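You operate a simulated robot arm through the tools that you are given. There is no shell and no other tool. Be economical: measure what you need, move in short steps, check, and stop when the job is done.

You run a simulated robot arm. Do the job below in one go: nothing can be reset, and whatever is moved stays where it is left.

JOB
Brush the chips off the vice bed, then clamp the yellow blank in it.
Fine: put the brush back; keep hands off the chips.

The check looks at the end state, three seconds after you hand in, the way a careful person would. Anything else that was tipped, shoved, dropped, spilled or broken makes it a failure.

ROBOT AND FRAMES
A 7-joint arm with a two-finger parallel gripper, fixed in place. Base frame: the origin is at the foot of the arm, x ahead of it, y to its left, z up; the work surface is at about z = 732. Readings come in mm, degrees, newtons and seconds.
With the tool pointing down near the work surface it reaches from about 180 to 680 mm from the base axis. Its first joint turns from -66.0 to 66.0 degrees. Payload 2.4 kg.
The tool frame sits at the grasp point between the pads (the TCP): z along the fingers, y along the line on which they close. The tips reach 30 mm beyond it. Largest opening 94 mm; finger width 28, thickness 10; the body of the gripper, 50 by 96 mm, starts 55 mm behind the TCP.
Orientation is that of the tool frame in the base frame, as a unit quaternion [w, x, y, z]. With the fingers straight down and closing along the base's y, the tool's x points along the base's -x, its y along +y and its z along -z.

CONTROLS
- The arm moves only by the tool send_rows. Its argument "deltas" is a list of rows, each an object (a shift or turn left out is 0, a gripper value left out holds the last) with "linear": the shift along the tool's x, y, z in m, a list of three; "delta_rot": the turn, a rotation vector about the tool's x, y, z in degrees, a list of three; "claw": the gripper command, from -1 (fully open) to 1 (shut), values between in proportion. In form: [{"linear": [tx, ty, tz], "delta_rot": [ax, ay, az], "claw": claw}, ...]. A call has 1 to 10 rows; each row is the pose to reach, as a shift and turn from the pose commanded when the call began, along the tool's axes at that moment. Rows are played at 5 a second. More than 50 mm and 8.6 degrees between two rows, or a gripper value outside its range, and nothing of the call is played. Where a pose cannot be reached the arm comes as near as it can. A force on the tool above 50 N (or 10 N above the force at the start of the call, whichever is more), or a blocked arm, ends the call early, and 0.2 s more pass. The fingers move at their own pace (about 153 mm/s each) and stop on an object; they squeeze with about 37 N. The grip force told is the motor's: it shows also when the fingers shut on nothing. Time passes only in rows, and 0.2 s behind the last, so rows that repeat a pose let the fingers close. It gives the time, the measured TCP pose, the force on the tool (base axes), the opening and the grip force at its end, in the units of the frame above (readings bear some noise).
- Cameras (640 x 400 px; columns grow to the right, rows downward): "scene" is fixed at [14.4, 456.1, 1444.3]; the picture's right is [-0.93, -0.38, 0.00], its down [-0.21, 0.52, -0.83] and it looks along [0.31, -0.77, -0.56] (base axes); focal length 345 px, centre (320, 200). "wrist" rides on the gripper at [-37, 0, -58] in the tool frame; the picture's right is [0.00, -1.00, 0.00], its down [0.97, 0.00, -0.24] and it looks along [0.24, 0.00, 0.97] (tool axes); focal length 218 px, centre (320, 200).
- snapshot(camera): a new picture of that camera. It takes no simulated time.
- measure_at(camera, pixels): for up to 12 pixels [column, row] of the newest picture of that camera ("zoom" is the newest enlarged one), the place [x, y, z] in the base frame of the surface seen there, good to about 2 mm. It takes no simulated time.
- zoom(camera, box): a new picture of the part [left, top, right, bottom] of that camera's present view, enlarged. It takes no simulated time.
- finish_job(): hands the job in; it is judged then, once.

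Work in short steps. Measure before you move; look again where a grasp or a placing could have gone wrong, and mend it. You have 80 turns and 34 pictures in all, those below and enlarged ones among them. Open the gripper and draw the arm clear of the work before you hand the job in, unless the task says otherwise; then end with one line.

The tools are called after "Call:" as a command line: name --argument value ..., lists and objects as JSON in quotes. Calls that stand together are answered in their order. send_rows: Moves the arm, as the interface text tells. Its arguments: {"type":"object","properties":{"deltas":{"type":"array"}},"required":["deltas"]} The other tools are called the same way: snapshot (camera) takes a picture; measure_at (camera, pixels) gives the place of the surface under pixels of a picture; zoom (camera, box) takes an enlarged picture of a part of a camera's view; finish_job () hands the job in.

At the start:

```text
time: 0.0
ee_pos: [373.8, -174.2, 1063.7]
ee_rot: [0.0, 0.0, 1.0, 0.0]
contact_force: [0.5, -0.3, -0.4]
grip_width: 94.0
grip_force: 0.1
```

scene: 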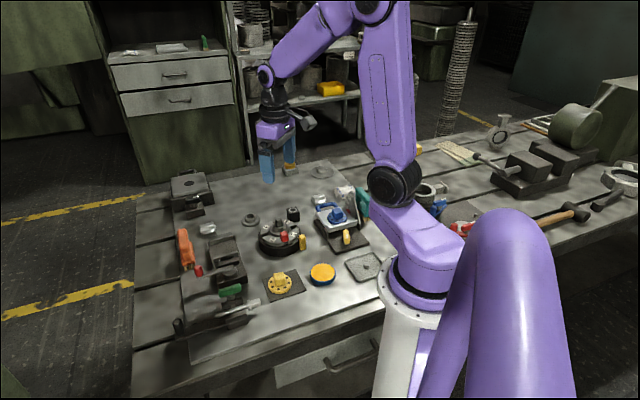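
wrist: 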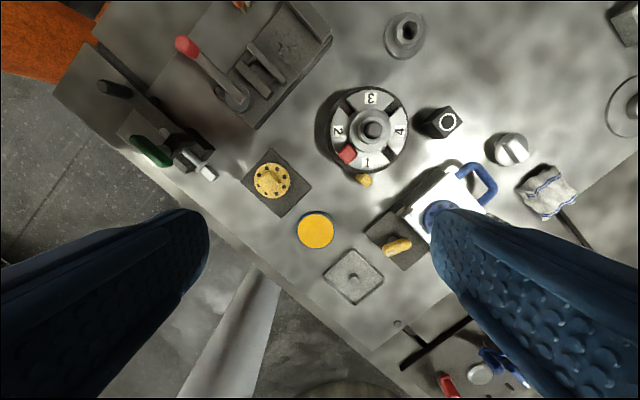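

The scene shows a cluttered bench, with possible vices at around (225,260) and (215,300). I'll zoom in to identify the vice, chips, brush and blank.

Call:
zoom --camera "scene" --box '[150, 160, 310, 340]'

Call:
zoom --camera "scene" --box '[230, 160, 400, 300]'

Call:
zoom --camera "wrist" --box '[60, 0, 380, 200]'

```text
2.22 times, centred on (230, 250) of scene
```

zoom: 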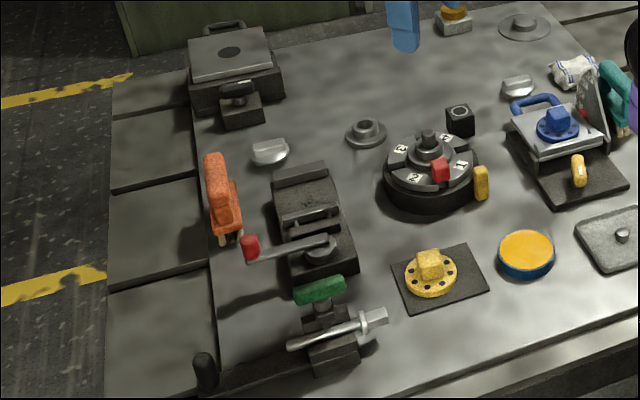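

```text
2.86 times, centred on (315, 230) of scene
```

zoom: 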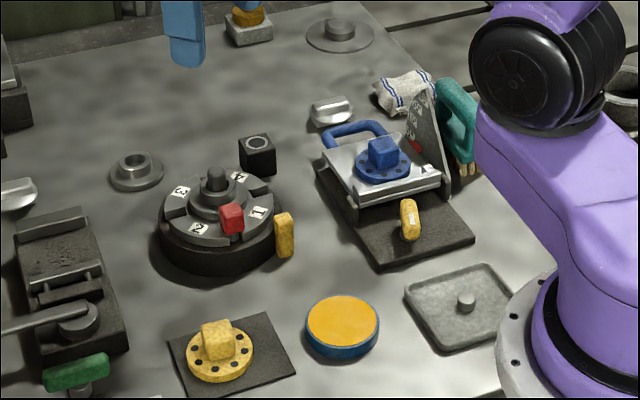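

```text
2.00 times, centred on (220, 100) of wrist
```

zoom: 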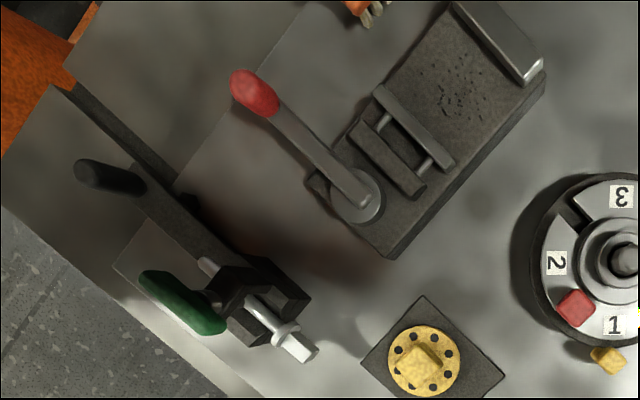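

The vice is the block with a red cam lever, and the chips are on its bed between the far fixed jaw and the sliding jaw. I'll measure the vice, the yellow piece and the brushes.

Call:
measure_at --camera "wrist" --pixels '[[288, 45], [290, 5], [326, 38], [264, 65], [278, 72], [185, 45], [238, 98], [271, 181], [250, 180], [315, 230], [248, 112], [240, 5]]'

Call:
zoom --camera "scene" --box '[160, 215, 270, 284]'

Call:
zoom --camera "scene" --box '[310, 165, 390, 215]'

```text
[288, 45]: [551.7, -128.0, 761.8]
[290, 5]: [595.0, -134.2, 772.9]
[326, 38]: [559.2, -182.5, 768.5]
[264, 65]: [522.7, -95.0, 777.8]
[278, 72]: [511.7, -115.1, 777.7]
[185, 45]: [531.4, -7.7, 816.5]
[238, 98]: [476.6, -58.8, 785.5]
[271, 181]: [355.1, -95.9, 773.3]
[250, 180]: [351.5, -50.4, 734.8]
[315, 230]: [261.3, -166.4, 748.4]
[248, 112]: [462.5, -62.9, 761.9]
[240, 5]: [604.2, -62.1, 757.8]
```

```text
5.80 times, centred on (215, 250) of scene
```

zoom: 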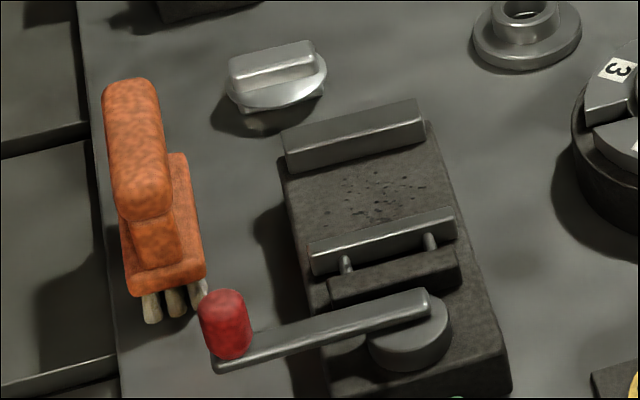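

```text
8.00 times, centred on (350, 190) of scene
```

zoom: 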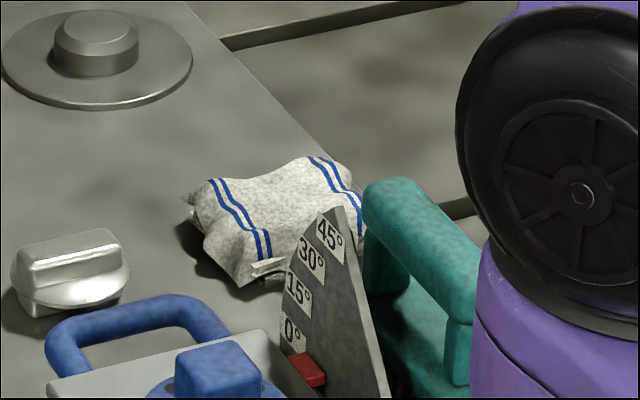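

The vice bed is at about (550,-128,762), with its axis about 45° in the plan view. The orange brush stands near (600,-60). I'll move over them with the wrist camera.

Call:
send_rows --deltas '[{"linear": [-0.04, 0.016, 0.01], "claw": -1}, {"linear": [-0.08, 0.032, 0.025]}, {"linear": [-0.12, 0.048, 0.04]}, {"linear": [-0.16, 0.064, 0.055]}, {"linear": [-0.186, 0.074, 0.07]}, {"linear": [-0.186, 0.074, 0.07]}]'

Call:
snapshot --camera "wrist"

```text
time: 1.4
ee_pos: [560.2, -100.5, 992.6]
ee_rot: [0.001, -0.001, 1.0, 0.0]
contact_force: [1.0, 0.3, -0.6]
grip_width: 94.1
grip_force: 0.0
```

```text
26 pictures are left
```

wrist: 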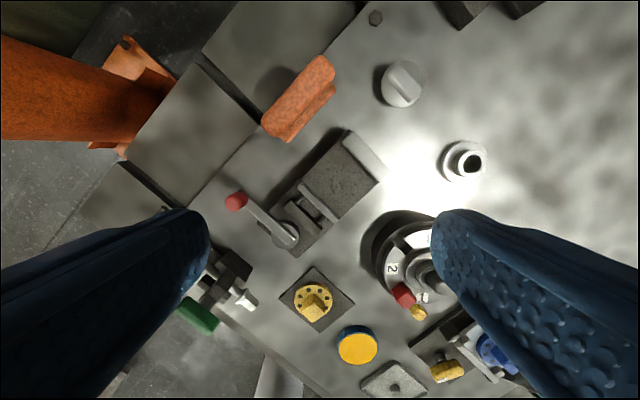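

Call:
zoom --camera "wrist" --box '[220, 40, 420, 165]'

Call:
zoom --camera "wrist" --box '[220, 120, 400, 233]'

```text
3.20 times, centred on (320, 102) of wrist
```

zoom: 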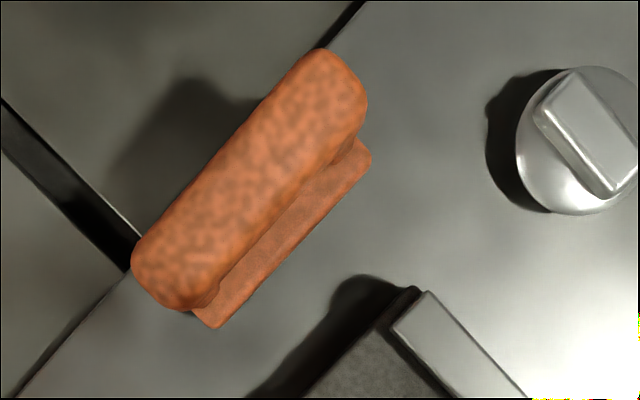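

```text
3.54 times, centred on (310, 176) of wrist
```

zoom: 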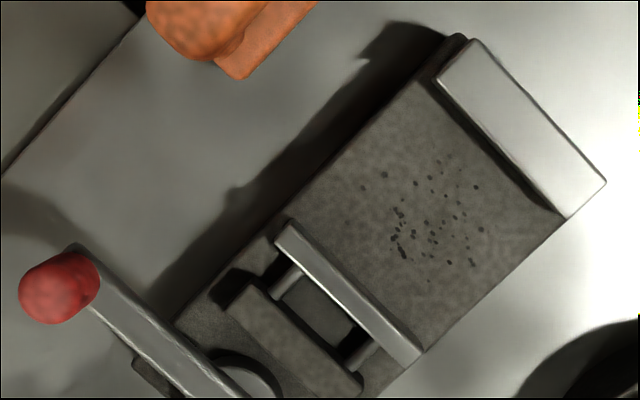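

Good view: the chips are a patch at zoom (435,220). I'll measure the vice details in this zoom, and the brush from the wrist picture.

Call:
measure_at --camera "zoom" --pixels '[[440, 80], [562, 215], [480, 60], [285, 235], [408, 350], [297, 228], [420, 352], [330, 180], [455, 315], [430, 220], [60, 285], [235, 375]]'

Call:
measure_at --camera "wrist" --pixels '[[327, 66], [300, 96], [272, 125], [332, 91], [312, 115], [289, 139], [322, 59], [266, 120], [310, 300], [296, 304], [313, 315], [290, 236]]'

```text
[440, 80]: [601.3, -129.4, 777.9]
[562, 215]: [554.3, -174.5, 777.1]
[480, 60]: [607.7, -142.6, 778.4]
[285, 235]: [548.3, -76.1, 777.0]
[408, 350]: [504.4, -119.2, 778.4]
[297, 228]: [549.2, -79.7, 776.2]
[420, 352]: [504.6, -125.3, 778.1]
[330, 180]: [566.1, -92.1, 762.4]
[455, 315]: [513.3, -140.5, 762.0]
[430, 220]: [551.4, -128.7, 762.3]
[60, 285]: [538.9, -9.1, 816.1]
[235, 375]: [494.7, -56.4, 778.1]
```

```text
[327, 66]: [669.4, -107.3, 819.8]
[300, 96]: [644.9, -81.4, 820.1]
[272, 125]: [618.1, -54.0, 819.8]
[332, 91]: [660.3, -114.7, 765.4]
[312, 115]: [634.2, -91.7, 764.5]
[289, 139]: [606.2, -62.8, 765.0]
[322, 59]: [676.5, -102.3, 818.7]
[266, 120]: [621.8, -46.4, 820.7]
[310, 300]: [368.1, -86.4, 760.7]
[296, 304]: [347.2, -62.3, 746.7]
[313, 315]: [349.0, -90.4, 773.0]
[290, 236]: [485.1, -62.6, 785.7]
```

The vice axis runs along a=(0.707,-0.707), with a gap of about 71 mm and jaws 16 mm tall. The brush handle lies parallel to that axis with its top at z 820. I'll take a close look at the bristles and the yellow blank.

Call:
zoom --camera "scene" --box '[165, 222, 213, 278]'

Call:
zoom --camera "scene" --box '[255, 262, 311, 302]'

```text
7.14 times, centred on (189, 250) of scene
```

zoom: 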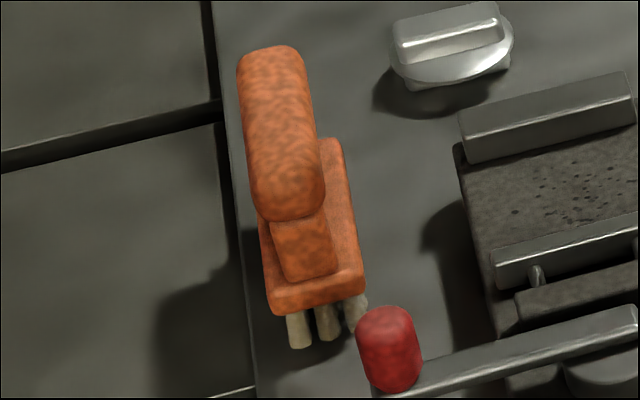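

```text
10.00 times, centred on (283, 282) of scene
```

zoom: 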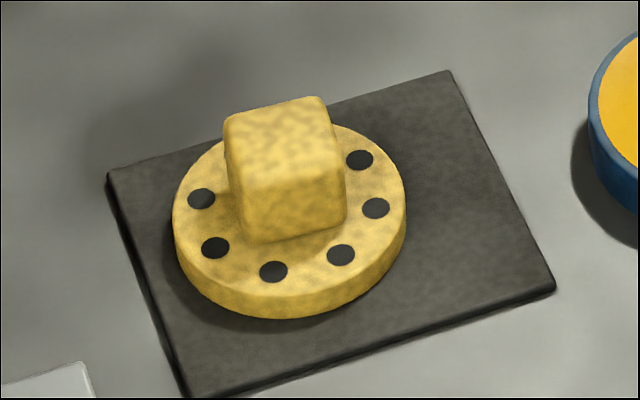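

I'll measure the blank in this zoom: flange edges, cube faces and mat.

Call:
measure_at --camera "zoom" --pixels '[[176, 220], [403, 210], [285, 308], [270, 285], [385, 160], [280, 135], [230, 125], [320, 105], [335, 155], [245, 170], [380, 350], [480, 150]]'

Call:
measure_at --camera "scene" --pixels '[[187, 270], [190, 270], [185, 264], [190, 263], [184, 247], [181, 250], [188, 248], [185, 238], [203, 225], [208, 265]]'

```text
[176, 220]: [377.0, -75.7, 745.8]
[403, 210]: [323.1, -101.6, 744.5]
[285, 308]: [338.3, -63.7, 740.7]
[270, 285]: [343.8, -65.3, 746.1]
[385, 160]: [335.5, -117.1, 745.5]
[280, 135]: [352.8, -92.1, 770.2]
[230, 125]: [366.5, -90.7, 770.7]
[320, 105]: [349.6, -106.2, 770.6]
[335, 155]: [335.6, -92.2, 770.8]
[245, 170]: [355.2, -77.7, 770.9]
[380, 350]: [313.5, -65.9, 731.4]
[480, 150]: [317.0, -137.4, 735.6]
```

```text
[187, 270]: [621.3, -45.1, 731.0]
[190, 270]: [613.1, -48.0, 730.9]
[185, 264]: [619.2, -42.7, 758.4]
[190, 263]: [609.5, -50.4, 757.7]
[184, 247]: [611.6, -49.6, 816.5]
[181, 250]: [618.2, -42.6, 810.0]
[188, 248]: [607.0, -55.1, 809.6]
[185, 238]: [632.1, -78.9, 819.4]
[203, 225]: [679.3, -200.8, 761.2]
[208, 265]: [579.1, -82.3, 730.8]
```

The brush is about 80 mm long with its handle centre near a=510, l=398 (x 642, y −79). The blank's flange is about 60 mm across with a 24 mm cube on top, centred near (351,-91). I'll turn 45° and go above the brush.

Call:
send_rows --deltas '[{"linear": [-0.014, 0.004, 0.01], "delta_rot": [0, 0, 7.5]}, {"linear": [-0.028, 0.008, 0.02], "delta_rot": [0, 0, 15]}, {"linear": [-0.042, 0.012, 0.035], "delta_rot": [0, 0, 22.5]}, {"linear": [-0.056, 0.016, 0.05], "delta_rot": [0, 0, 30]}, {"linear": [-0.07, 0.02, 0.065], "delta_rot": [0, 0, 37.5]}, {"linear": [-0.0818, 0.0215, 0.08], "delta_rot": [0, 0, 45]}, {"linear": [-0.0818, 0.0215, 0.09], "delta_rot": [0, 0, 45]}, {"linear": [-0.0818, 0.0215, 0.09], "delta_rot": [0, 0, 45]}]'

Call:
snapshot --camera "wrist"

```text
time: 3.2
ee_pos: [641.6, -78.0, 903.4]
ee_rot: [0.0, 0.382, 0.924, 0.0]
contact_force: [0.1, -0.1, 0.8]
grip_width: 94.1
grip_force: 0.1
```

```text
21 pictures are left
```

wrist: 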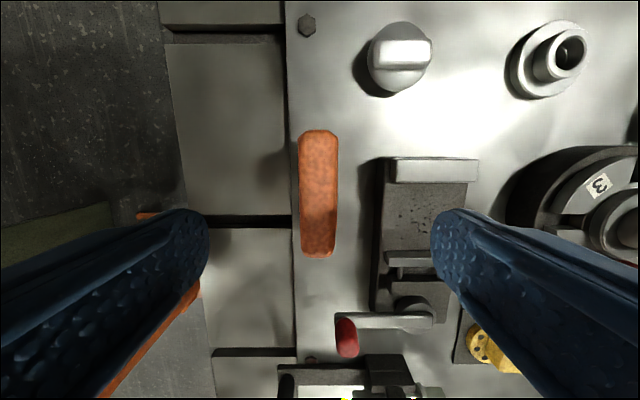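

The handle is centred between the fingers (columns 299–338). I'll narrow the opening to 50 mm, descend to TCP z≈806 and close.

Call:
send_rows --deltas '[{"linear": [0, 0.001, 0.03], "claw": -0.06}, {"linear": [0, 0.001, 0.06]}, {"linear": [0, 0.001, 0.085]}, {"linear": [0, 0.001, 0.097]}, {"linear": [0, 0.001, 0.097]}, {"linear": [0, 0.001, 0.097], "claw": 1}, {"linear": [0, 0.001, 0.097], "claw": 1}, {"linear": [0, 0.001, 0.097], "claw": 1}]'

```text
time: 5.0
ee_pos: [642.3, -79.1, 806.3]
ee_rot: [0.0, 0.383, 0.924, 0.0]
contact_force: [0.5, -0.2, -0.2]
grip_width: 30.1
grip_force: 36.8
```

Gripped at 30 mm with 37 N. I'll lift straight up 80 mm and check from the scene camera.

Call:
send_rows --deltas '[{"linear": [0, 0, -0.02]}, {"linear": [0, 0, -0.05]}, {"linear": [0, 0, -0.08]}, {"linear": [0, 0, -0.08]}]'

Call:
zoom --camera "scene" --box '[140, 180, 270, 280]'

```text
time: 6.0
ee_pos: [641.1, -80.3, 888.4]
ee_rot: [0.0, 0.383, 0.924, -0.001]
contact_force: [0.0, 1.2, -2.2]
grip_width: 29.7
grip_force: 37.2
```

```text
4.00 times, centred on (205, 230) of scene
```

zoom: 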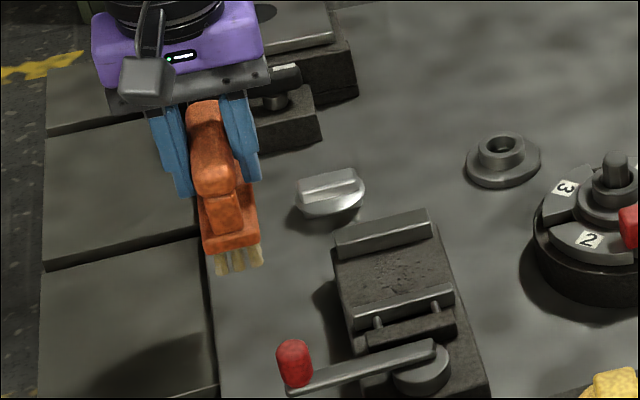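

The brush is held straight. I'll measure its underside and bristle end to find the bristle length.

Call:
measure_at --camera "zoom" --pixels '[[230, 248], [233, 240], [221, 271], [238, 268], [257, 262], [206, 250], [256, 244], [230, 256], [225, 222], [255, 205], [247, 256], [240, 182]]'

```text
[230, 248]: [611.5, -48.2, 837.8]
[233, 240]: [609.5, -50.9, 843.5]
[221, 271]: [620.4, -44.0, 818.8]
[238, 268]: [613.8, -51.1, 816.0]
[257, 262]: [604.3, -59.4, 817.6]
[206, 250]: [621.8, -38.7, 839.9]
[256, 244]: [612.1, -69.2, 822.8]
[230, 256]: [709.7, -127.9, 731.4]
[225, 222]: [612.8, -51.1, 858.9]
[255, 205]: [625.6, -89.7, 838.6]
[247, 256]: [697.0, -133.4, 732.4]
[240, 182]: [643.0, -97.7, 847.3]
```

The bristles are 22 mm long, so the base will clear the 16 mm jaws, but the 80 mm brush must be slanted to fit the 71 mm gap. I'll check where the index table sits and how high it is, since it lies near the end of the stroke.

Call:
measure_at --camera "zoom" --pixels '[[540, 240], [560, 212], [545, 260], [560, 180], [600, 290], [535, 280], [500, 150], [480, 175], [330, 195], [290, 350], [430, 225], [452, 290]]'

```text
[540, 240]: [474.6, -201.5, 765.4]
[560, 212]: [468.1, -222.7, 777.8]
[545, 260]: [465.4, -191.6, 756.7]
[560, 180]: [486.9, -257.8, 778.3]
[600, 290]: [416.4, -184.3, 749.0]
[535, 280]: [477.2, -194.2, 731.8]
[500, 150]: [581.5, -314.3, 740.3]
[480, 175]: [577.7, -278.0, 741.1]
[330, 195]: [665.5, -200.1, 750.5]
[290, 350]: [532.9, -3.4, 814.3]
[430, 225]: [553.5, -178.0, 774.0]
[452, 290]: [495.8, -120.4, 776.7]
```

The index table edge reaches l≈195 at z 778. I'll hold the brush lengthwise across the bed (turned 90°) and push chips toward −l with its leading end, stopping at l≈250. First I'll rotate and move to the start beside the bed.

Call:
send_rows --deltas '[{"linear": [0.003, -0.0015, 0], "delta_rot": [0, 0, -8.5]}, {"linear": [0.006, -0.003, 0], "delta_rot": [0, 0, -17]}, {"linear": [0.009, -0.0045, 0], "delta_rot": [0, 0, -25.5]}, {"linear": [0.012, -0.006, 0], "delta_rot": [0, 0, -34]}, {"linear": [0.015, -0.0075, 0], "delta_rot": [0, 0, -42.5]}, {"linear": [0.018, -0.009, 0], "delta_rot": [0, 0, -51]}, {"linear": [0.021, -0.0105, 0], "delta_rot": [0, 0, -59.5]}, {"linear": [0.024, -0.012, 0], "delta_rot": [0, 0, -68]}, {"linear": [0.027, -0.0135, 0], "delta_rot": [0, 0, -76.5]}, {"linear": [0.029, -0.0145, 0], "delta_rot": [0, 0, -85]}]'

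Call:
send_rows --deltas '[{"delta_rot": [0, 0, -5]}, {"linear": [0, 0, 0.0], "delta_rot": [0, 0, -5]}]'

Call:
zoom --camera "scene" --box '[150, 190, 280, 280]'

```text
time: 8.2
ee_pos: [611.1, -65.8, 886.8]
ee_rot: [0.0, -0.343, 0.939, 0.0]
contact_force: [0.1, 0.5, -2.9]
grip_width: 29.7
grip_force: 37.2
```

```text
time: 8.8
ee_pos: [611.6, -68.3, 886.6]
ee_rot: [0.001, -0.384, 0.923, 0.0]
contact_force: [-0.4, -0.6, -1.7]
grip_width: 29.8
grip_force: 36.3
```

```text
4.44 times, centred on (215, 235) of scene
```

zoom: 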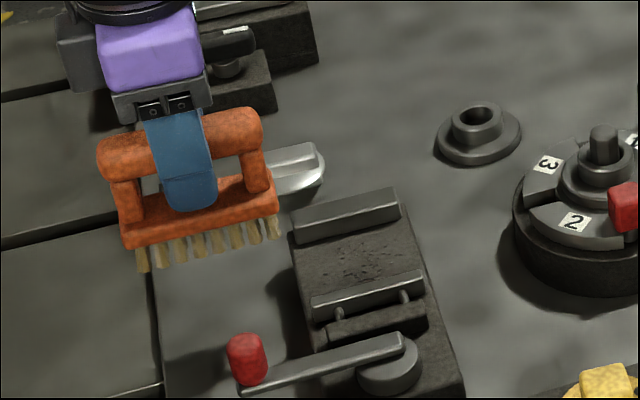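

The brush is level, with its tufts seen at zoom (140–280, 230–265). I'll lower to bed height beside the bed and make the first centre-lane stroke toward −l, lifting at the end.

Call:
send_rows --deltas '[{"linear": [0, 0, 0.03]}, {"linear": [0, 0, 0.0505]}, {"linear": [0.025, 0, 0.0505]}, {"linear": [0.05, 0, 0.0505]}, {"linear": [0.075, 0, 0.0505]}, {"linear": [0.1, 0, 0.0505]}, {"linear": [0.12, 0, 0.0505]}, {"linear": [0.134, 0, 0.0505]}, {"linear": [0.134, 0, 0.0505]}, {"linear": [0.134, 0, 0.02]}]'

Call:
zoom --camera "scene" --box '[180, 200, 280, 270]'

```text
time: 11.0
ee_pos: [513.8, -161.2, 865.4]
ee_rot: [-0.001, -0.382, 0.924, 0.001]
contact_force: [-0.2, 0.0, -1.1]
grip_width: 29.8
grip_force: 36.6
```

```text
5.71 times, centred on (230, 235) of scene
```

zoom: 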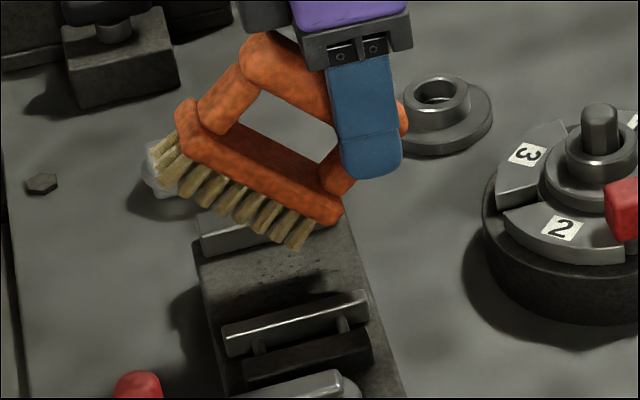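

The brush snagged the bed's side edge and pitched nose-down in the grip by about 40°. The vice and chips look unmoved. I'll lift, carry it back over its home spot while turning back, and press it flat there to straighten it.

Call:
send_rows --deltas '[{"linear": [0, 0, -0.04]}, {"linear": [-0.02, 0, -0.055], "delta_rot": [0, 0, 8]}, {"linear": [-0.04, -0.005, -0.055], "delta_rot": [0, 0, 16]}, {"linear": [-0.06, -0.01, -0.055], "delta_rot": [0, 0, 24]}, {"linear": [-0.08, -0.015, -0.055], "delta_rot": [0, 0, 32]}, {"linear": [-0.1, -0.02, -0.055], "delta_rot": [0, 0, 40]}, {"linear": [-0.12, -0.025, -0.055], "delta_rot": [0, 0, 48]}, {"linear": [-0.135, -0.03, -0.055], "delta_rot": [0, 0, 56]}, {"linear": [-0.147, -0.03, -0.055], "delta_rot": [0, 0, 64]}, {"linear": [-0.147, -0.03, -0.055], "delta_rot": [0, 0, 72]}]'

Call:
send_rows --deltas '[{"delta_rot": [0, 0, 8]}, {"delta_rot": [0, 0, 16]}, {"delta_rot": [0, 0, 18]}, {"delta_rot": [0, 0, 18]}]'

Call:
snapshot --camera "scene"

```text
time: 13.2
ee_pos: [641.6, -79.2, 922.2]
ee_rot: [0.0, 0.233, 0.972, 0.0]
contact_force: [0.0, 0.0, -1.6]
grip_width: 29.8
grip_force: 36.9
```

```text
time: 14.2
ee_pos: [640.9, -79.3, 921.9]
ee_rot: [0.001, 0.384, 0.923, -0.001]
contact_force: [-0.3, -0.3, -1.1]
grip_width: 30.1
grip_force: 37.0
```

```text
17 pictures are left
```

scene: 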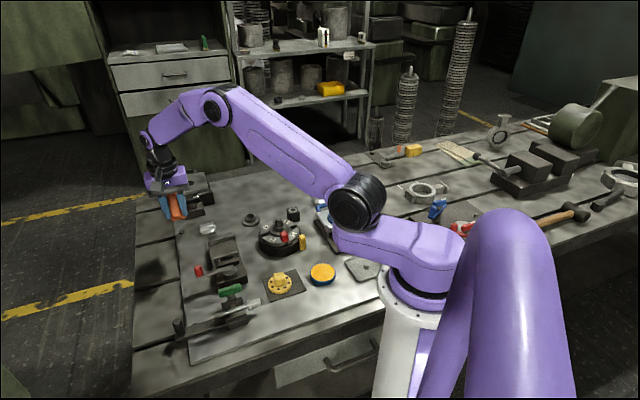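

I'm over home at z 922. I'll descend, then press slowly to the original grasp height of 806 to level the bristles against the table.

Call:
send_rows --deltas '[{"linear": [0, 0, 0.04]}, {"linear": [0, 0, 0.08]}, {"linear": [0, 0, 0.095]}, {"linear": [0, 0, 0.1]}, {"linear": [0, 0, 0.104]}, {"linear": [0, 0, 0.108]}, {"linear": [0, 0, 0.111]}, {"linear": [0, 0, 0.1135]}, {"linear": [0, 0, 0.1155]}, {"linear": [0, 0, 0.1155]}]'

Call:
zoom --camera "scene" --box '[130, 180, 270, 290]'

```text
time: 16.4
ee_pos: [641.9, -79.2, 806.0]
ee_rot: [0.0, 0.382, 0.924, 0.0]
contact_force: [0.0, 0.1, -2.2]
grip_width: 29.8
grip_force: 37.2
```

```text
3.64 times, centred on (200, 235) of scene
```

zoom: 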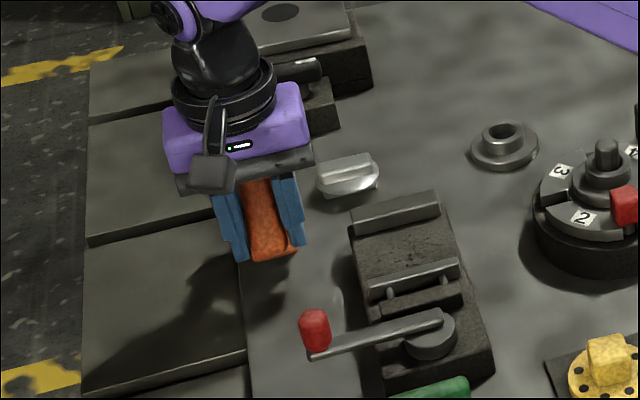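

Contact force stays near zero. I'll measure the brush points to see how it's pitched.

Call:
measure_at --camera "zoom" --pixels '[[265, 190], [265, 210], [265, 230], [268, 245], [272, 256], [272, 259], [290, 250], [250, 258], [285, 257], [295, 250], [240, 255]]'

Call:
zoom --camera "scene" --box '[165, 210, 215, 255]'

Call:
snapshot --camera "wrist"

```text
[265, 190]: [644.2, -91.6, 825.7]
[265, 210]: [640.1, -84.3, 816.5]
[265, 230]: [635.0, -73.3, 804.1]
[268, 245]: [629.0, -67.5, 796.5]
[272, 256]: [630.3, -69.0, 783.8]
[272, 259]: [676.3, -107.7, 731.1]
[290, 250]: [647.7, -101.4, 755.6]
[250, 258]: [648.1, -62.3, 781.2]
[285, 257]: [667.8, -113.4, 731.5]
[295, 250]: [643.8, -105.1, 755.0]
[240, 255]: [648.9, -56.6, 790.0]
```

```text
8.89 times, centred on (190, 232) of scene
```

zoom: 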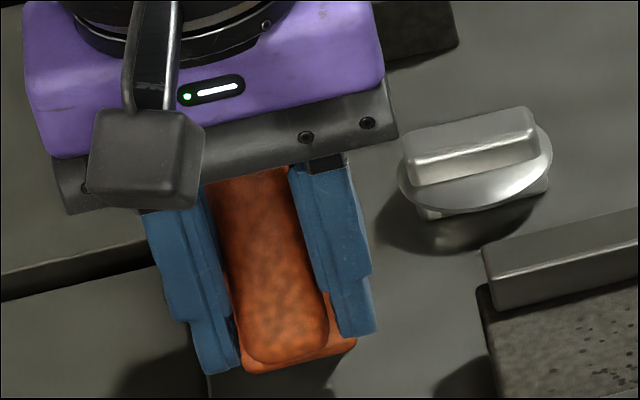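

```text
14 pictures are left
```

wrist: 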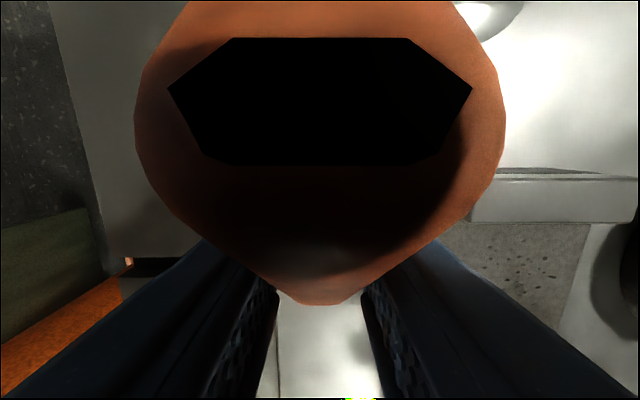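

The brush is pitched about 46° (its −a end low) and has slid some 20 mm in the grip, so pressing here would make it worse. I'll carry it to the clear strip beside the vice (l≈235), tilt the tool 46° so the brush becomes level, stand it there and regrasp it upright.

Call:
send_rows --deltas '[{"linear": [0, 0, -0.05]}, {"linear": [0, 0, -0.1]}, {"linear": [0, 0, -0.124]}, {"linear": [0.005, -0.023, -0.124], "delta_rot": [0, 6.5, 0]}, {"linear": [0.01, -0.046, -0.124], "delta_rot": [0, 13, 0]}, {"linear": [0.016, -0.069, -0.124], "delta_rot": [0, 19.5, 0]}, {"linear": [0.022, -0.092, -0.124], "delta_rot": [0, 26, 0]}, {"linear": [0.028, -0.116, -0.124], "delta_rot": [0, 32.5, 0]}, {"linear": [0.034, -0.14, -0.124], "delta_rot": [0, 39, 0]}, {"linear": [0.04, -0.163, -0.124], "delta_rot": [0, 45.5, 0]}]'

Call:
zoom --camera "scene" --box '[160, 170, 300, 280]'

```text
time: 18.6
ee_pos: [497.0, -166.9, 929.1]
ee_rot: [-0.358, 0.353, 0.852, 0.149]
contact_force: [-0.8, 0.6, -2.1]
grip_width: 29.9
grip_force: 37.6
```

```text
3.64 times, centred on (230, 225) of scene
```

zoom: 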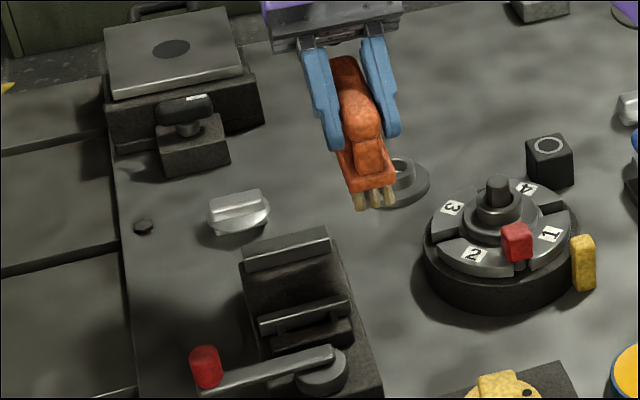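

The brush now appears level in the tilted hand. I'll measure its slope and ends.

Call:
measure_at --camera "zoom" --pixels '[[365, 135], [355, 105], [345, 75], [368, 182], [362, 206], [375, 203], [390, 201], [348, 188], [392, 182], [370, 160], [385, 160], [350, 160]]'

```text
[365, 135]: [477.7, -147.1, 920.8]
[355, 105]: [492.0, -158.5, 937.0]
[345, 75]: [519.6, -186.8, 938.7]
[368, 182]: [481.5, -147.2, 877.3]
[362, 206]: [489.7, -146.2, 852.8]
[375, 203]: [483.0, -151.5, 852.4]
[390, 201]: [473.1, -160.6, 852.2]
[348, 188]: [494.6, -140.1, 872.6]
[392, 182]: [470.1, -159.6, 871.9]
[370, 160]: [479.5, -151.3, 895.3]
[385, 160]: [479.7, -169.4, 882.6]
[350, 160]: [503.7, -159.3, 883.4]
```

The handle is level within about 3° and the bristle bottoms are 77 mm below the TCP. I'll lower it straight down to touch at TCP z≈808.

Call:
send_rows --deltas '[{"linear": [-0.0321, 0, 0.0315]}, {"linear": [-0.0642, 0, 0.0631]}, {"linear": [-0.0799, 0, 0.0785]}, {"linear": [-0.0835, 0, 0.082]}, {"linear": [-0.0849, 0, 0.0834]}, {"linear": [-0.0856, 0, 0.0841]}, {"linear": [-0.0856, 0, 0.0841]}]'

Call:
zoom --camera "scene" --box '[180, 200, 300, 285]'

```text
time: 20.2
ee_pos: [498.1, -167.6, 812.5]
ee_rot: [-0.356, 0.353, 0.852, 0.149]
contact_force: [3.3, -6.0, 29.7]
grip_width: 30.0
grip_force: 36.7
```

```text
4.71 times, centred on (240, 242) of scene
```

zoom: 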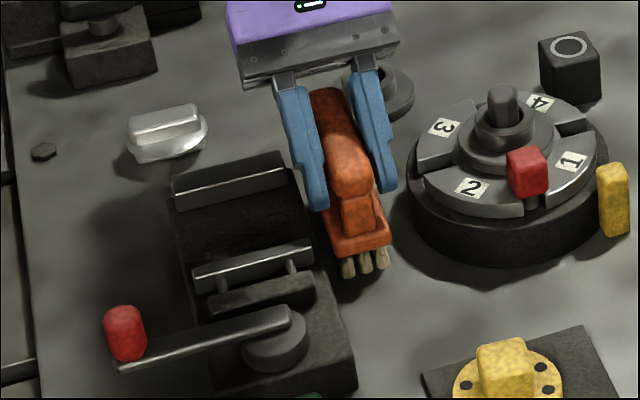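

It has landed with 30 N at TCP z 812. I'll open slightly to release and back out along the finger direction.

Call:
send_rows --deltas '[{"linear": [0.001, 0, -0.001], "claw": 0.3}, {"linear": [0.001, 0, -0.001], "claw": 0.0}, {"linear": [0.001, 0, -0.001], "claw": 0.0}, {"linear": [0.001, 0, -0.03]}, {"linear": [0.001, 0, -0.06]}, {"linear": [0.001, 0, -0.1]}, {"linear": [0.001, 0, -0.1]}]'

Call:
zoom --camera "scene" --box '[180, 190, 300, 275]'

```text
time: 21.8
ee_pos: [515.5, -195.3, 876.8]
ee_rot: [-0.357, 0.353, 0.852, 0.148]
contact_force: [0.0, 0.6, 0.2]
grip_width: 46.9
grip_force: 0.2
out of reach, approached as far as the arm can: row 5, 6, 7
```

```text
4.71 times, centred on (240, 232) of scene
```

zoom: 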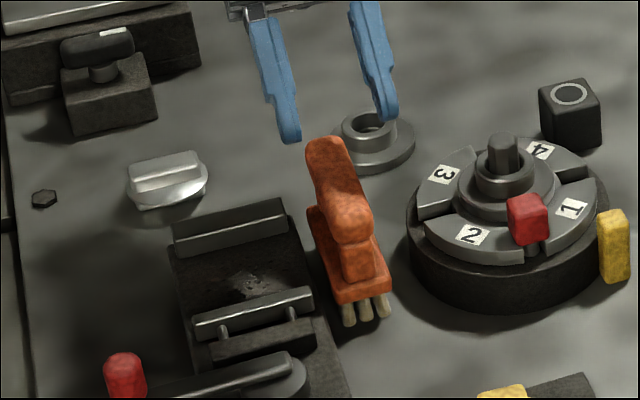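

The brush stands upright beside the vice. I'll raise and swing the tool back to vertical.

Call:
send_rows --deltas '[{"linear": [0.015, 0, -0.005]}, {"linear": [0.03, 0, -0.01], "delta_rot": [0, -7.6, 0]}, {"linear": [0.04, 0, -0.01], "delta_rot": [0, -15.2, 0]}, {"linear": [0.05, 0, -0.01], "delta_rot": [0, -22.8, 0]}, {"linear": [0.06, 0, -0.01], "delta_rot": [0, -30.4, 0]}, {"linear": [0.06, 0, -0.01], "delta_rot": [0, -38, 0]}, {"linear": [0.06, 0, -0.01], "delta_rot": [0, -45.5, 0]}, {"linear": [0.06, 0, -0.01], "delta_rot": [0, -45.5, 0]}]'

Call:
snapshot --camera "wrist"

```text
time: 23.6
ee_pos: [491.7, -169.4, 925.1]
ee_rot: [0.001, 0.383, 0.924, 0.0]
contact_force: [0.4, -0.5, -0.3]
grip_width: 46.8
grip_force: 0.0
```

```text
10 pictures are left
```

wrist: 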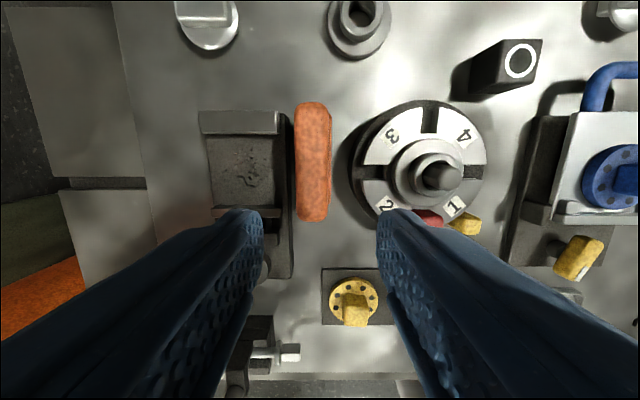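

I have a clear view of the brush, bed and index table. I'll measure the brush handle, the chips and the clearances.

Call:
measure_at --camera "wrist" --pixels '[[313, 108], [313, 160], [313, 214], [299, 160], [327, 160], [350, 165], [250, 180], [240, 160], [215, 195], [290, 180], [268, 150], [345, 180]]'

Call:
zoom --camera "wrist" --box '[190, 95, 350, 225]'

```text
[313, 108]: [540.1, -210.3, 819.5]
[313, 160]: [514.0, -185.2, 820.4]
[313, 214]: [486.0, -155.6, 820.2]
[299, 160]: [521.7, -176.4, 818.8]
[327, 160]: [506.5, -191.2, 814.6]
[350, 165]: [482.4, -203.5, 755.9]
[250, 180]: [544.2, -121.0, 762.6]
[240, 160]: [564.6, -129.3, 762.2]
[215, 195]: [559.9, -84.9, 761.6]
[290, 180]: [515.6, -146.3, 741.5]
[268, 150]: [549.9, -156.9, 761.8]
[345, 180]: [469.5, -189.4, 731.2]
```

```text
3.08 times, centred on (270, 160) of wrist
```

zoom: 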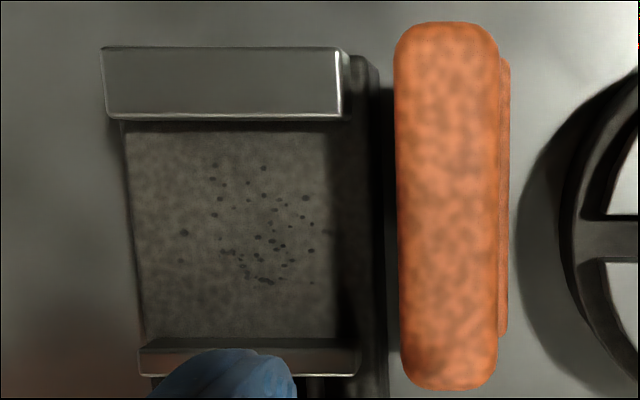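

The chips lie within a≈465–502, l≈267–316. The brush centre is at a≈492, l≈233, and the index table is at l≤197. I'll narrow the opening to 40 mm, move over the brush centre and regrasp it.

Call:
send_rows --deltas '[{"linear": [-0.0125, 0.0025, 0.02], "claw": 0.15}, {"linear": [-0.025, 0.005, 0.04]}, {"linear": [-0.025, 0.005, 0.07]}, {"linear": [-0.025, 0.005, 0.1]}, {"linear": [-0.025, 0.005, 0.118]}, {"linear": [-0.025, 0.005, 0.118]}, {"linear": [-0.025, 0.005, 0.118], "claw": 1}, {"linear": [-0.025, 0.005, 0.118], "claw": 1}, {"linear": [-0.025, 0.005, 0.118], "claw": 1}]'

```text
time: 25.6
ee_pos: [511.4, -185.6, 808.9]
ee_rot: [0.0, 0.383, 0.924, 0.0]
contact_force: [0.1, 0.0, 0.2]
grip_width: 30.2
grip_force: 36.8
```

Regripped at its centre. I'll lift, carry it to the +l side of the bed and turn −90° in two calls.

Call:
send_rows --deltas '[{"linear": [0, 0, -0.04]}, {"linear": [0, 0, -0.085]}, {"linear": [0, 0, -0.12]}, {"linear": [0.002, 0.019, -0.12], "delta_rot": [0, 0, -8.5]}, {"linear": [0.004, 0.038, -0.12], "delta_rot": [0, 0, -17]}, {"linear": [0.006, 0.057, -0.12], "delta_rot": [0, 0, -25.5]}, {"linear": [0.008, 0.076, -0.12], "delta_rot": [0, 0, -34]}, {"linear": [0.01, 0.095, -0.12], "delta_rot": [0, 0, -42.5]}, {"linear": [0.01, 0.114, -0.12], "delta_rot": [0, 0, -51]}, {"linear": [0.01, 0.133, -0.12], "delta_rot": [0, 0, -59.5]}]'

Call:
send_rows --deltas '[{"delta_rot": [0, 0, -8]}, {"delta_rot": [0, 0, -16]}, {"delta_rot": [0, 0, -24]}, {"delta_rot": [0, 0, -30.5]}, {"delta_rot": [0, 0, -30.5]}]'

Call:
send_rows --deltas '[{"linear": [0, 0, 0.02], "delta_rot": [0, -5, 0]}, {"linear": [0, 0, 0.03], "delta_rot": [0, -9, 0]}, {"linear": [0, 0, 0.03], "delta_rot": [0, -9, 0]}]'

Call:
zoom --camera "scene" --box '[165, 190, 285, 275]'

```text
time: 27.8
ee_pos: [601.4, -81.5, 927.7]
ee_rot: [0.0, -0.128, 0.992, -0.001]
contact_force: [-0.2, 0.4, -2.8]
grip_width: 29.9
grip_force: 37.0
```

```text
time: 29.0
ee_pos: [599.3, -82.6, 927.0]
ee_rot: [-0.001, -0.383, 0.924, 0.0]
contact_force: [-0.8, 0.7, -1.2]
grip_width: 29.9
grip_force: 36.9
```

```text
time: 29.8
ee_pos: [599.3, -82.9, 896.2]
ee_rot: [0.072, -0.382, 0.921, 0.03]
contact_force: [-1.4, -0.1, -2.9]
grip_width: 29.9
grip_force: 36.8
```

```text
4.71 times, centred on (225, 232) of scene
```

zoom: 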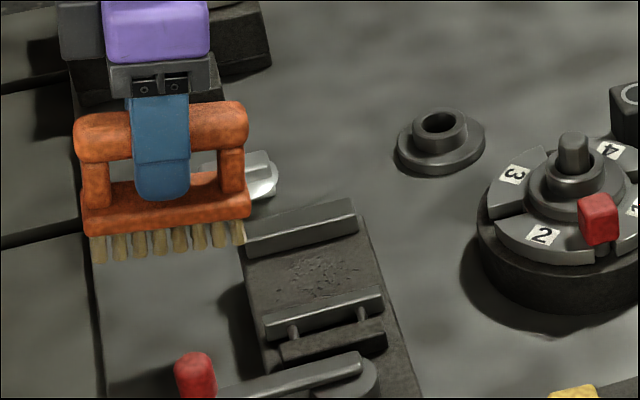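

The brush is held nose-down by 9°. I'll measure the bristle tips at the nose (240,243) and tail (100,260) to set the contact height.

Call:
measure_at --camera "zoom" --pixels '[[240, 242], [239, 238], [220, 244], [200, 246], [100, 260], [120, 256], [245, 212], [85, 230], [300, 275], [350, 270]]'

```text
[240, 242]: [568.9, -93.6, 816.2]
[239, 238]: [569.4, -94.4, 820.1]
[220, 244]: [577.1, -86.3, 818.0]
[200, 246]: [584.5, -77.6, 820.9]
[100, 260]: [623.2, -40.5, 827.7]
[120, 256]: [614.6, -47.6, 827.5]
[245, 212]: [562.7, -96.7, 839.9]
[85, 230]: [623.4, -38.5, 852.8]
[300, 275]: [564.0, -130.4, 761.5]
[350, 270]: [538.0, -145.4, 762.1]
```

Nose tips are about 81 mm below the TCP, at l≈334. I'll shift 10 mm toward −l, lower until almost touching the bed, then feel for contact.

Call:
send_rows --deltas '[{"linear": [0.0099, 0, -0.0016]}, {"linear": [0.014, 0, 0.024]}, {"linear": [0.018, 0, 0.0498]}, {"linear": [0.0181, 0, 0.0508]}]'

```text
time: 30.8
ee_pos: [593.4, -90.1, 844.5]
ee_rot: [0.073, -0.382, 0.921, 0.03]
contact_force: [-4.0, 0.7, 10.3]
grip_width: 30.2
grip_force: 36.9
```

Contact is felt (about 12 N). I'll ease up 1 mm and sweep slowly 100 mm toward −l, then lift.

Call:
send_rows --deltas '[{"linear": [0.0, 0, -0.001]}, {"linear": [0.0146, 0, -0.0033]}, {"linear": [0.0294, 0, -0.0057]}, {"linear": [0.0443, 0, -0.008]}, {"linear": [0.0591, 0, -0.0104]}, {"linear": [0.0739, 0, -0.0127]}, {"linear": [0.0887, 0, -0.015]}, {"linear": [0.0986, 0, -0.0166]}]'

Call:
zoom --camera "scene" --box '[180, 195, 300, 280]'

```text
time: 32.6
ee_pos: [520.8, -159.4, 845.2]
ee_rot: [0.073, -0.381, 0.921, 0.03]
contact_force: [0.4, -0.5, -1.3]
grip_width: 29.7
grip_force: 36.9
```

```text
4.71 times, centred on (240, 238) of scene
```

zoom: 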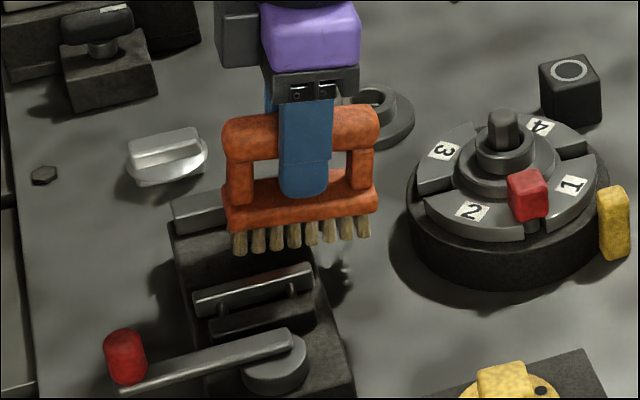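

The brush stayed upright and swept cleanly. I'll run the neighbouring lanes at a≈470 and a≈496 the same way.

Call:
send_rows --deltas '[{"linear": [-0.0023, 0, -0.0148]}, {"linear": [-0.0517, 0.006, -0.007]}, {"linear": [-0.1011, 0.0125, 0.0008]}, {"linear": [-0.0988, 0.0125, 0.0156]}, {"linear": [-0.079, 0.0125, 0.0125]}, {"linear": [-0.0593, 0.0125, 0.0094]}, {"linear": [-0.0395, 0.0125, 0.0062]}, {"linear": [-0.0198, 0.0125, 0.0031]}, {"linear": [0, 0.0125, 0]}, {"linear": [-0.0023, 0.0125, -0.0148]}]'

Call:
send_rows --deltas '[{"linear": [-0.0494, -0.013, 0.0078]}, {"linear": [-0.0988, -0.026, 0.0156]}, {"linear": [-0.0965, -0.026, 0.0304]}, {"linear": [-0.0767, -0.026, 0.0273]}, {"linear": [-0.057, -0.026, 0.0242]}, {"linear": [-0.0372, -0.026, 0.021]}, {"linear": [-0.0175, -0.026, 0.0179]}, {"linear": [0.0023, -0.026, 0.0148]}, {"linear": [0, -0.026, 0]}]'

Call:
send_rows --deltas '[{"linear": [-0.0494, 0.01, 0.0078]}, {"linear": [-0.0988, 0.0195, 0.0156]}, {"linear": [-0.0965, 0.0195, 0.0304]}, {"linear": [-0.0767, 0.0195, 0.0273]}, {"linear": [-0.057, 0.0195, 0.0242]}, {"linear": [-0.0372, 0.0195, 0.021]}, {"linear": [-0.0175, 0.0195, 0.0179]}, {"linear": [0.0023, 0.0195, 0.0148]}, {"linear": [0, 0.0195, 0]}]'

Call:
send_rows --deltas '[{"linear": [-0.0494, -0.007, 0.0078]}, {"linear": [-0.0988, -0.013, 0.0156]}, {"linear": [-0.0965, -0.013, 0.0304]}, {"linear": [-0.0767, -0.013, 0.0273]}, {"linear": [-0.057, -0.013, 0.0242]}, {"linear": [-0.0372, -0.013, 0.021]}, {"linear": [-0.0175, -0.013, 0.0179]}, {"linear": [0.0023, -0.013, 0.0148]}, {"linear": [0, -0.013, 0]}, {"linear": [-0.0494, 0, 0.0078]}]'

```text
refused: row 2 steps farther than a row can; nothing moved
```

```text
refused: row 1 steps farther than a row can; nothing moved
```

```text
refused: row 1 steps farther than a row can; nothing moved
```

```text
refused: row 1 steps farther than a row can; nothing moved
```

Those rows exceeded the 50 mm step by a hair and nothing moved. I'm resending with the return split into three steps.

Call:
send_rows --deltas '[{"linear": [-0.0023, 0, -0.0148]}, {"linear": [-0.0359, 0.004, -0.0095]}, {"linear": [-0.0685, 0.008, -0.0043]}, {"linear": [-0.1011, 0.0125, 0.0008]}, {"linear": [-0.0988, 0.0125, 0.0156]}, {"linear": [-0.0741, 0.0125, 0.0117]}, {"linear": [-0.0494, 0.0125, 0.0078]}, {"linear": [-0.0247, 0.0125, 0.0039]}, {"linear": [0, 0.0125, 0]}]'

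Call:
send_rows --deltas '[{"linear": [-0.0023, 0, -0.0148]}, {"linear": [-0.0359, -0.009, -0.0095]}, {"linear": [-0.0685, -0.018, -0.0043]}, {"linear": [-0.1011, -0.026, 0.0008]}, {"linear": [-0.0988, -0.026, 0.0156]}, {"linear": [-0.0741, -0.026, 0.0117]}, {"linear": [-0.0494, -0.026, 0.0078]}, {"linear": [-0.0247, -0.026, 0.0039]}, {"linear": [0, -0.026, 0]}]'

Call:
send_rows --deltas '[{"linear": [-0.0023, 0, -0.0148]}, {"linear": [-0.0359, 0.007, -0.0095]}, {"linear": [-0.0685, 0.013, -0.0043]}, {"linear": [-0.1011, 0.0195, 0.0008]}, {"linear": [-0.0988, 0.0195, 0.0156]}, {"linear": [-0.0741, 0.0195, 0.0117]}, {"linear": [-0.0494, 0.0195, 0.0078]}, {"linear": [-0.0247, 0.0195, 0.0039]}, {"linear": [0, 0.0195, 0]}]'

Call:
send_rows --deltas '[{"linear": [-0.0023, 0, -0.0148]}, {"linear": [-0.0359, -0.004, -0.0095]}, {"linear": [-0.0685, -0.009, -0.0043]}, {"linear": [-0.1011, -0.013, 0.0008]}, {"linear": [-0.0988, -0.013, 0.0156]}, {"linear": [-0.0741, -0.013, 0.0117]}, {"linear": [-0.0494, -0.013, 0.0078]}, {"linear": [-0.0247, -0.013, 0.0039]}, {"linear": [0, -0.013, 0]}]'

```text
time: 34.6
ee_pos: [511.7, -150.2, 843.4]
ee_rot: [0.072, -0.381, 0.921, 0.031]
contact_force: [0.2, -0.1, -1.6]
grip_width: 30.1
grip_force: 36.6
```

```text
time: 36.6
ee_pos: [530.8, -171.0, 843.7]
ee_rot: [0.072, -0.381, 0.921, 0.03]
contact_force: [0.8, 0.9, -2.2]
grip_width: 30.0
grip_force: 37.1
```

```text
time: 38.6
ee_pos: [516.6, -155.1, 843.7]
ee_rot: [0.073, -0.381, 0.921, 0.03]
contact_force: [-1.2, 0.6, -2.1]
grip_width: 29.9
grip_force: 36.5
```

```text
time: 40.6
ee_pos: [526.2, -164.2, 845.4]
ee_rot: [0.072, -0.382, 0.921, 0.03]
contact_force: [-0.8, -0.5, -2.6]
grip_width: 29.5
grip_force: 37.5
```

All lanes are swept. I'll lift and move to the +l side to look at the bed.

Call:
send_rows --deltas '[{"linear": [-0.0062, 0, -0.0395]}, {"linear": [-0.0094, 0, -0.0593]}, {"linear": [-0.0489, 0, -0.0531]}, {"linear": [-0.0884, 0, -0.0468]}, {"linear": [-0.1279, 0, -0.0406]}, {"linear": [-0.1279, 0, -0.0406]}]'

Call:
zoom --camera "scene" --box '[195, 215, 275, 270]'

```text
time: 42.0
ee_pos: [611.0, -79.9, 905.8]
ee_rot: [0.074, -0.382, 0.921, 0.029]
contact_force: [0.2, 0.0, -1.8]
grip_width: 29.8
grip_force: 36.6
```

```text
7.27 times, centred on (235, 242) of scene
```

zoom: 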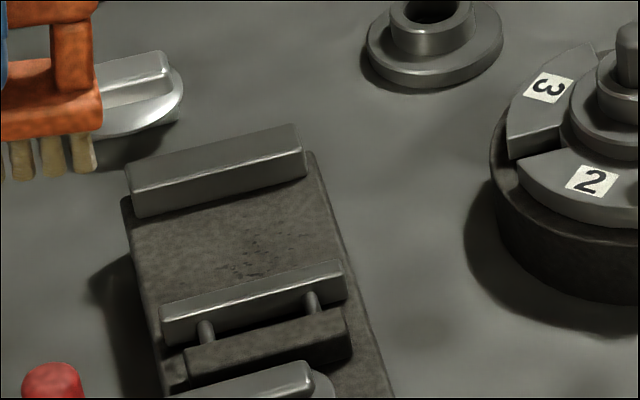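

Most chips are gone. A few remain near the moving jaw, around zoom (225–300, 235–275). I'll measure them.

Call:
measure_at --camera "zoom" --pixels '[[225, 268], [250, 272], [295, 238], [262, 240], [240, 250], [275, 250], [255, 225], [180, 290], [320, 250]]'

```text
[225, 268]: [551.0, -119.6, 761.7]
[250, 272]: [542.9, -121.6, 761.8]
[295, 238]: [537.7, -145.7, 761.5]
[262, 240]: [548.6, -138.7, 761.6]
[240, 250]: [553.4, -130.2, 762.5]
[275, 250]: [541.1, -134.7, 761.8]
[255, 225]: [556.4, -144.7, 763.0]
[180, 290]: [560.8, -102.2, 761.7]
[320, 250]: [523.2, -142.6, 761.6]
```

The remaining chips are at a≈468–488, l≈275–305. I'll repeat strokes at lanes a≈472, 479 and 486, pressing about 1.5 mm deeper.

Call:
send_rows --deltas '[{"linear": [0.0146, 0.009, 0.02]}, {"linear": [0.0268, 0.0175, 0.0414]}, {"linear": [0.0293, 0.0175, 0.0577]}, {"linear": [0.0491, 0.0175, 0.0546]}, {"linear": [0.0688, 0.0175, 0.0515]}, {"linear": [0.0886, 0.0175, 0.0483]}, {"linear": [0.1083, 0.0175, 0.0452]}, {"linear": [0.1281, 0.0175, 0.0421]}]'

Call:
send_rows --deltas '[{"linear": [-0.0023, 0, -0.0148]}, {"linear": [-0.0359, -0.002, -0.0095]}, {"linear": [-0.0685, -0.005, -0.0043]}, {"linear": [-0.1011, -0.007, 0.0008]}, {"linear": [-0.0988, -0.007, 0.0156]}, {"linear": [-0.0741, -0.007, 0.0117]}, {"linear": [-0.0494, -0.007, 0.0078]}, {"linear": [-0.0247, -0.007, 0.0039]}, {"linear": [0, -0.007, 0]}]'

Call:
send_rows --deltas '[{"linear": [-0.0023, 0, -0.0148]}, {"linear": [-0.0359, -0.002, -0.0095]}, {"linear": [-0.0685, -0.005, -0.0043]}, {"linear": [-0.1011, -0.007, 0.0008]}, {"linear": [-0.0988, -0.007, 0.0156]}, {"linear": [-0.0741, -0.007, 0.0117]}, {"linear": [-0.0494, -0.007, 0.0078]}, {"linear": [-0.0247, -0.007, 0.0039]}, {"linear": [0, -0.007, 0]}]'

Call:
send_rows --deltas '[{"linear": [-0.0023, 0, -0.0148]}, {"linear": [-0.0359, 0.009, -0.0095]}, {"linear": [-0.0685, 0.015, -0.0043]}, {"linear": [-0.1011, 0.0205, 0.0008]}, {"linear": [-0.0988, 0.0205, 0.0156]}, {"linear": [-0.0741, 0.0205, 0.0117]}, {"linear": [-0.0494, 0.0205, 0.0078]}, {"linear": [-0.0247, 0.0205, 0.0039]}, {"linear": [0, 0.0205, 0]}]'

Call:
send_rows --deltas '[{"linear": [-0.0062, 0, -0.0395]}, {"linear": [-0.0094, 0, -0.0593]}, {"linear": [-0.0489, 0, -0.0531]}, {"linear": [-0.0884, 0, -0.0468]}, {"linear": [-0.1279, 0, -0.0406]}, {"linear": [-0.1279, 0, -0.0406]}]'

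Call:
zoom --camera "scene" --box '[160, 205, 280, 280]'

```text
time: 43.8
ee_pos: [512.9, -152.8, 842.1]
ee_rot: [0.072, -0.382, 0.921, 0.03]
contact_force: [0.2, -1.4, -1.7]
grip_width: 30.0
grip_force: 36.7
```

```text
time: 45.8
ee_pos: [518.6, -159.1, 842.2]
ee_rot: [0.072, -0.381, 0.921, 0.03]
contact_force: [-0.1, -0.9, -1.1]
grip_width: 29.9
grip_force: 37.2
```

```text
time: 47.8
ee_pos: [523.1, -162.8, 843.2]
ee_rot: [0.072, -0.382, 0.921, 0.03]
contact_force: [-0.1, -0.1, -1.5]
grip_width: 29.7
grip_force: 37.1
```

```text
time: 49.8
ee_pos: [506.9, -148.6, 843.6]
ee_rot: [0.072, -0.38, 0.922, 0.03]
contact_force: [-0.3, -0.1, -2.3]
grip_width: 30.2
grip_force: 36.7
```

```text
time: 51.2
ee_pos: [593.1, -60.4, 903.7]
ee_rot: [0.073, -0.381, 0.921, 0.03]
contact_force: [0.0, -1.5, -0.5]
grip_width: 29.8
grip_force: 36.2
```

```text
5.33 times, centred on (220, 242) of scene
```

zoom: 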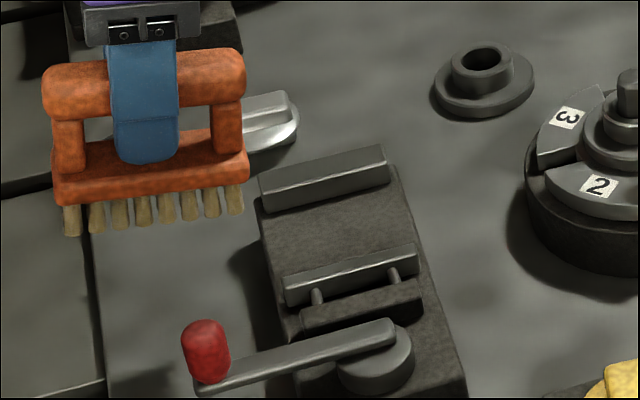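

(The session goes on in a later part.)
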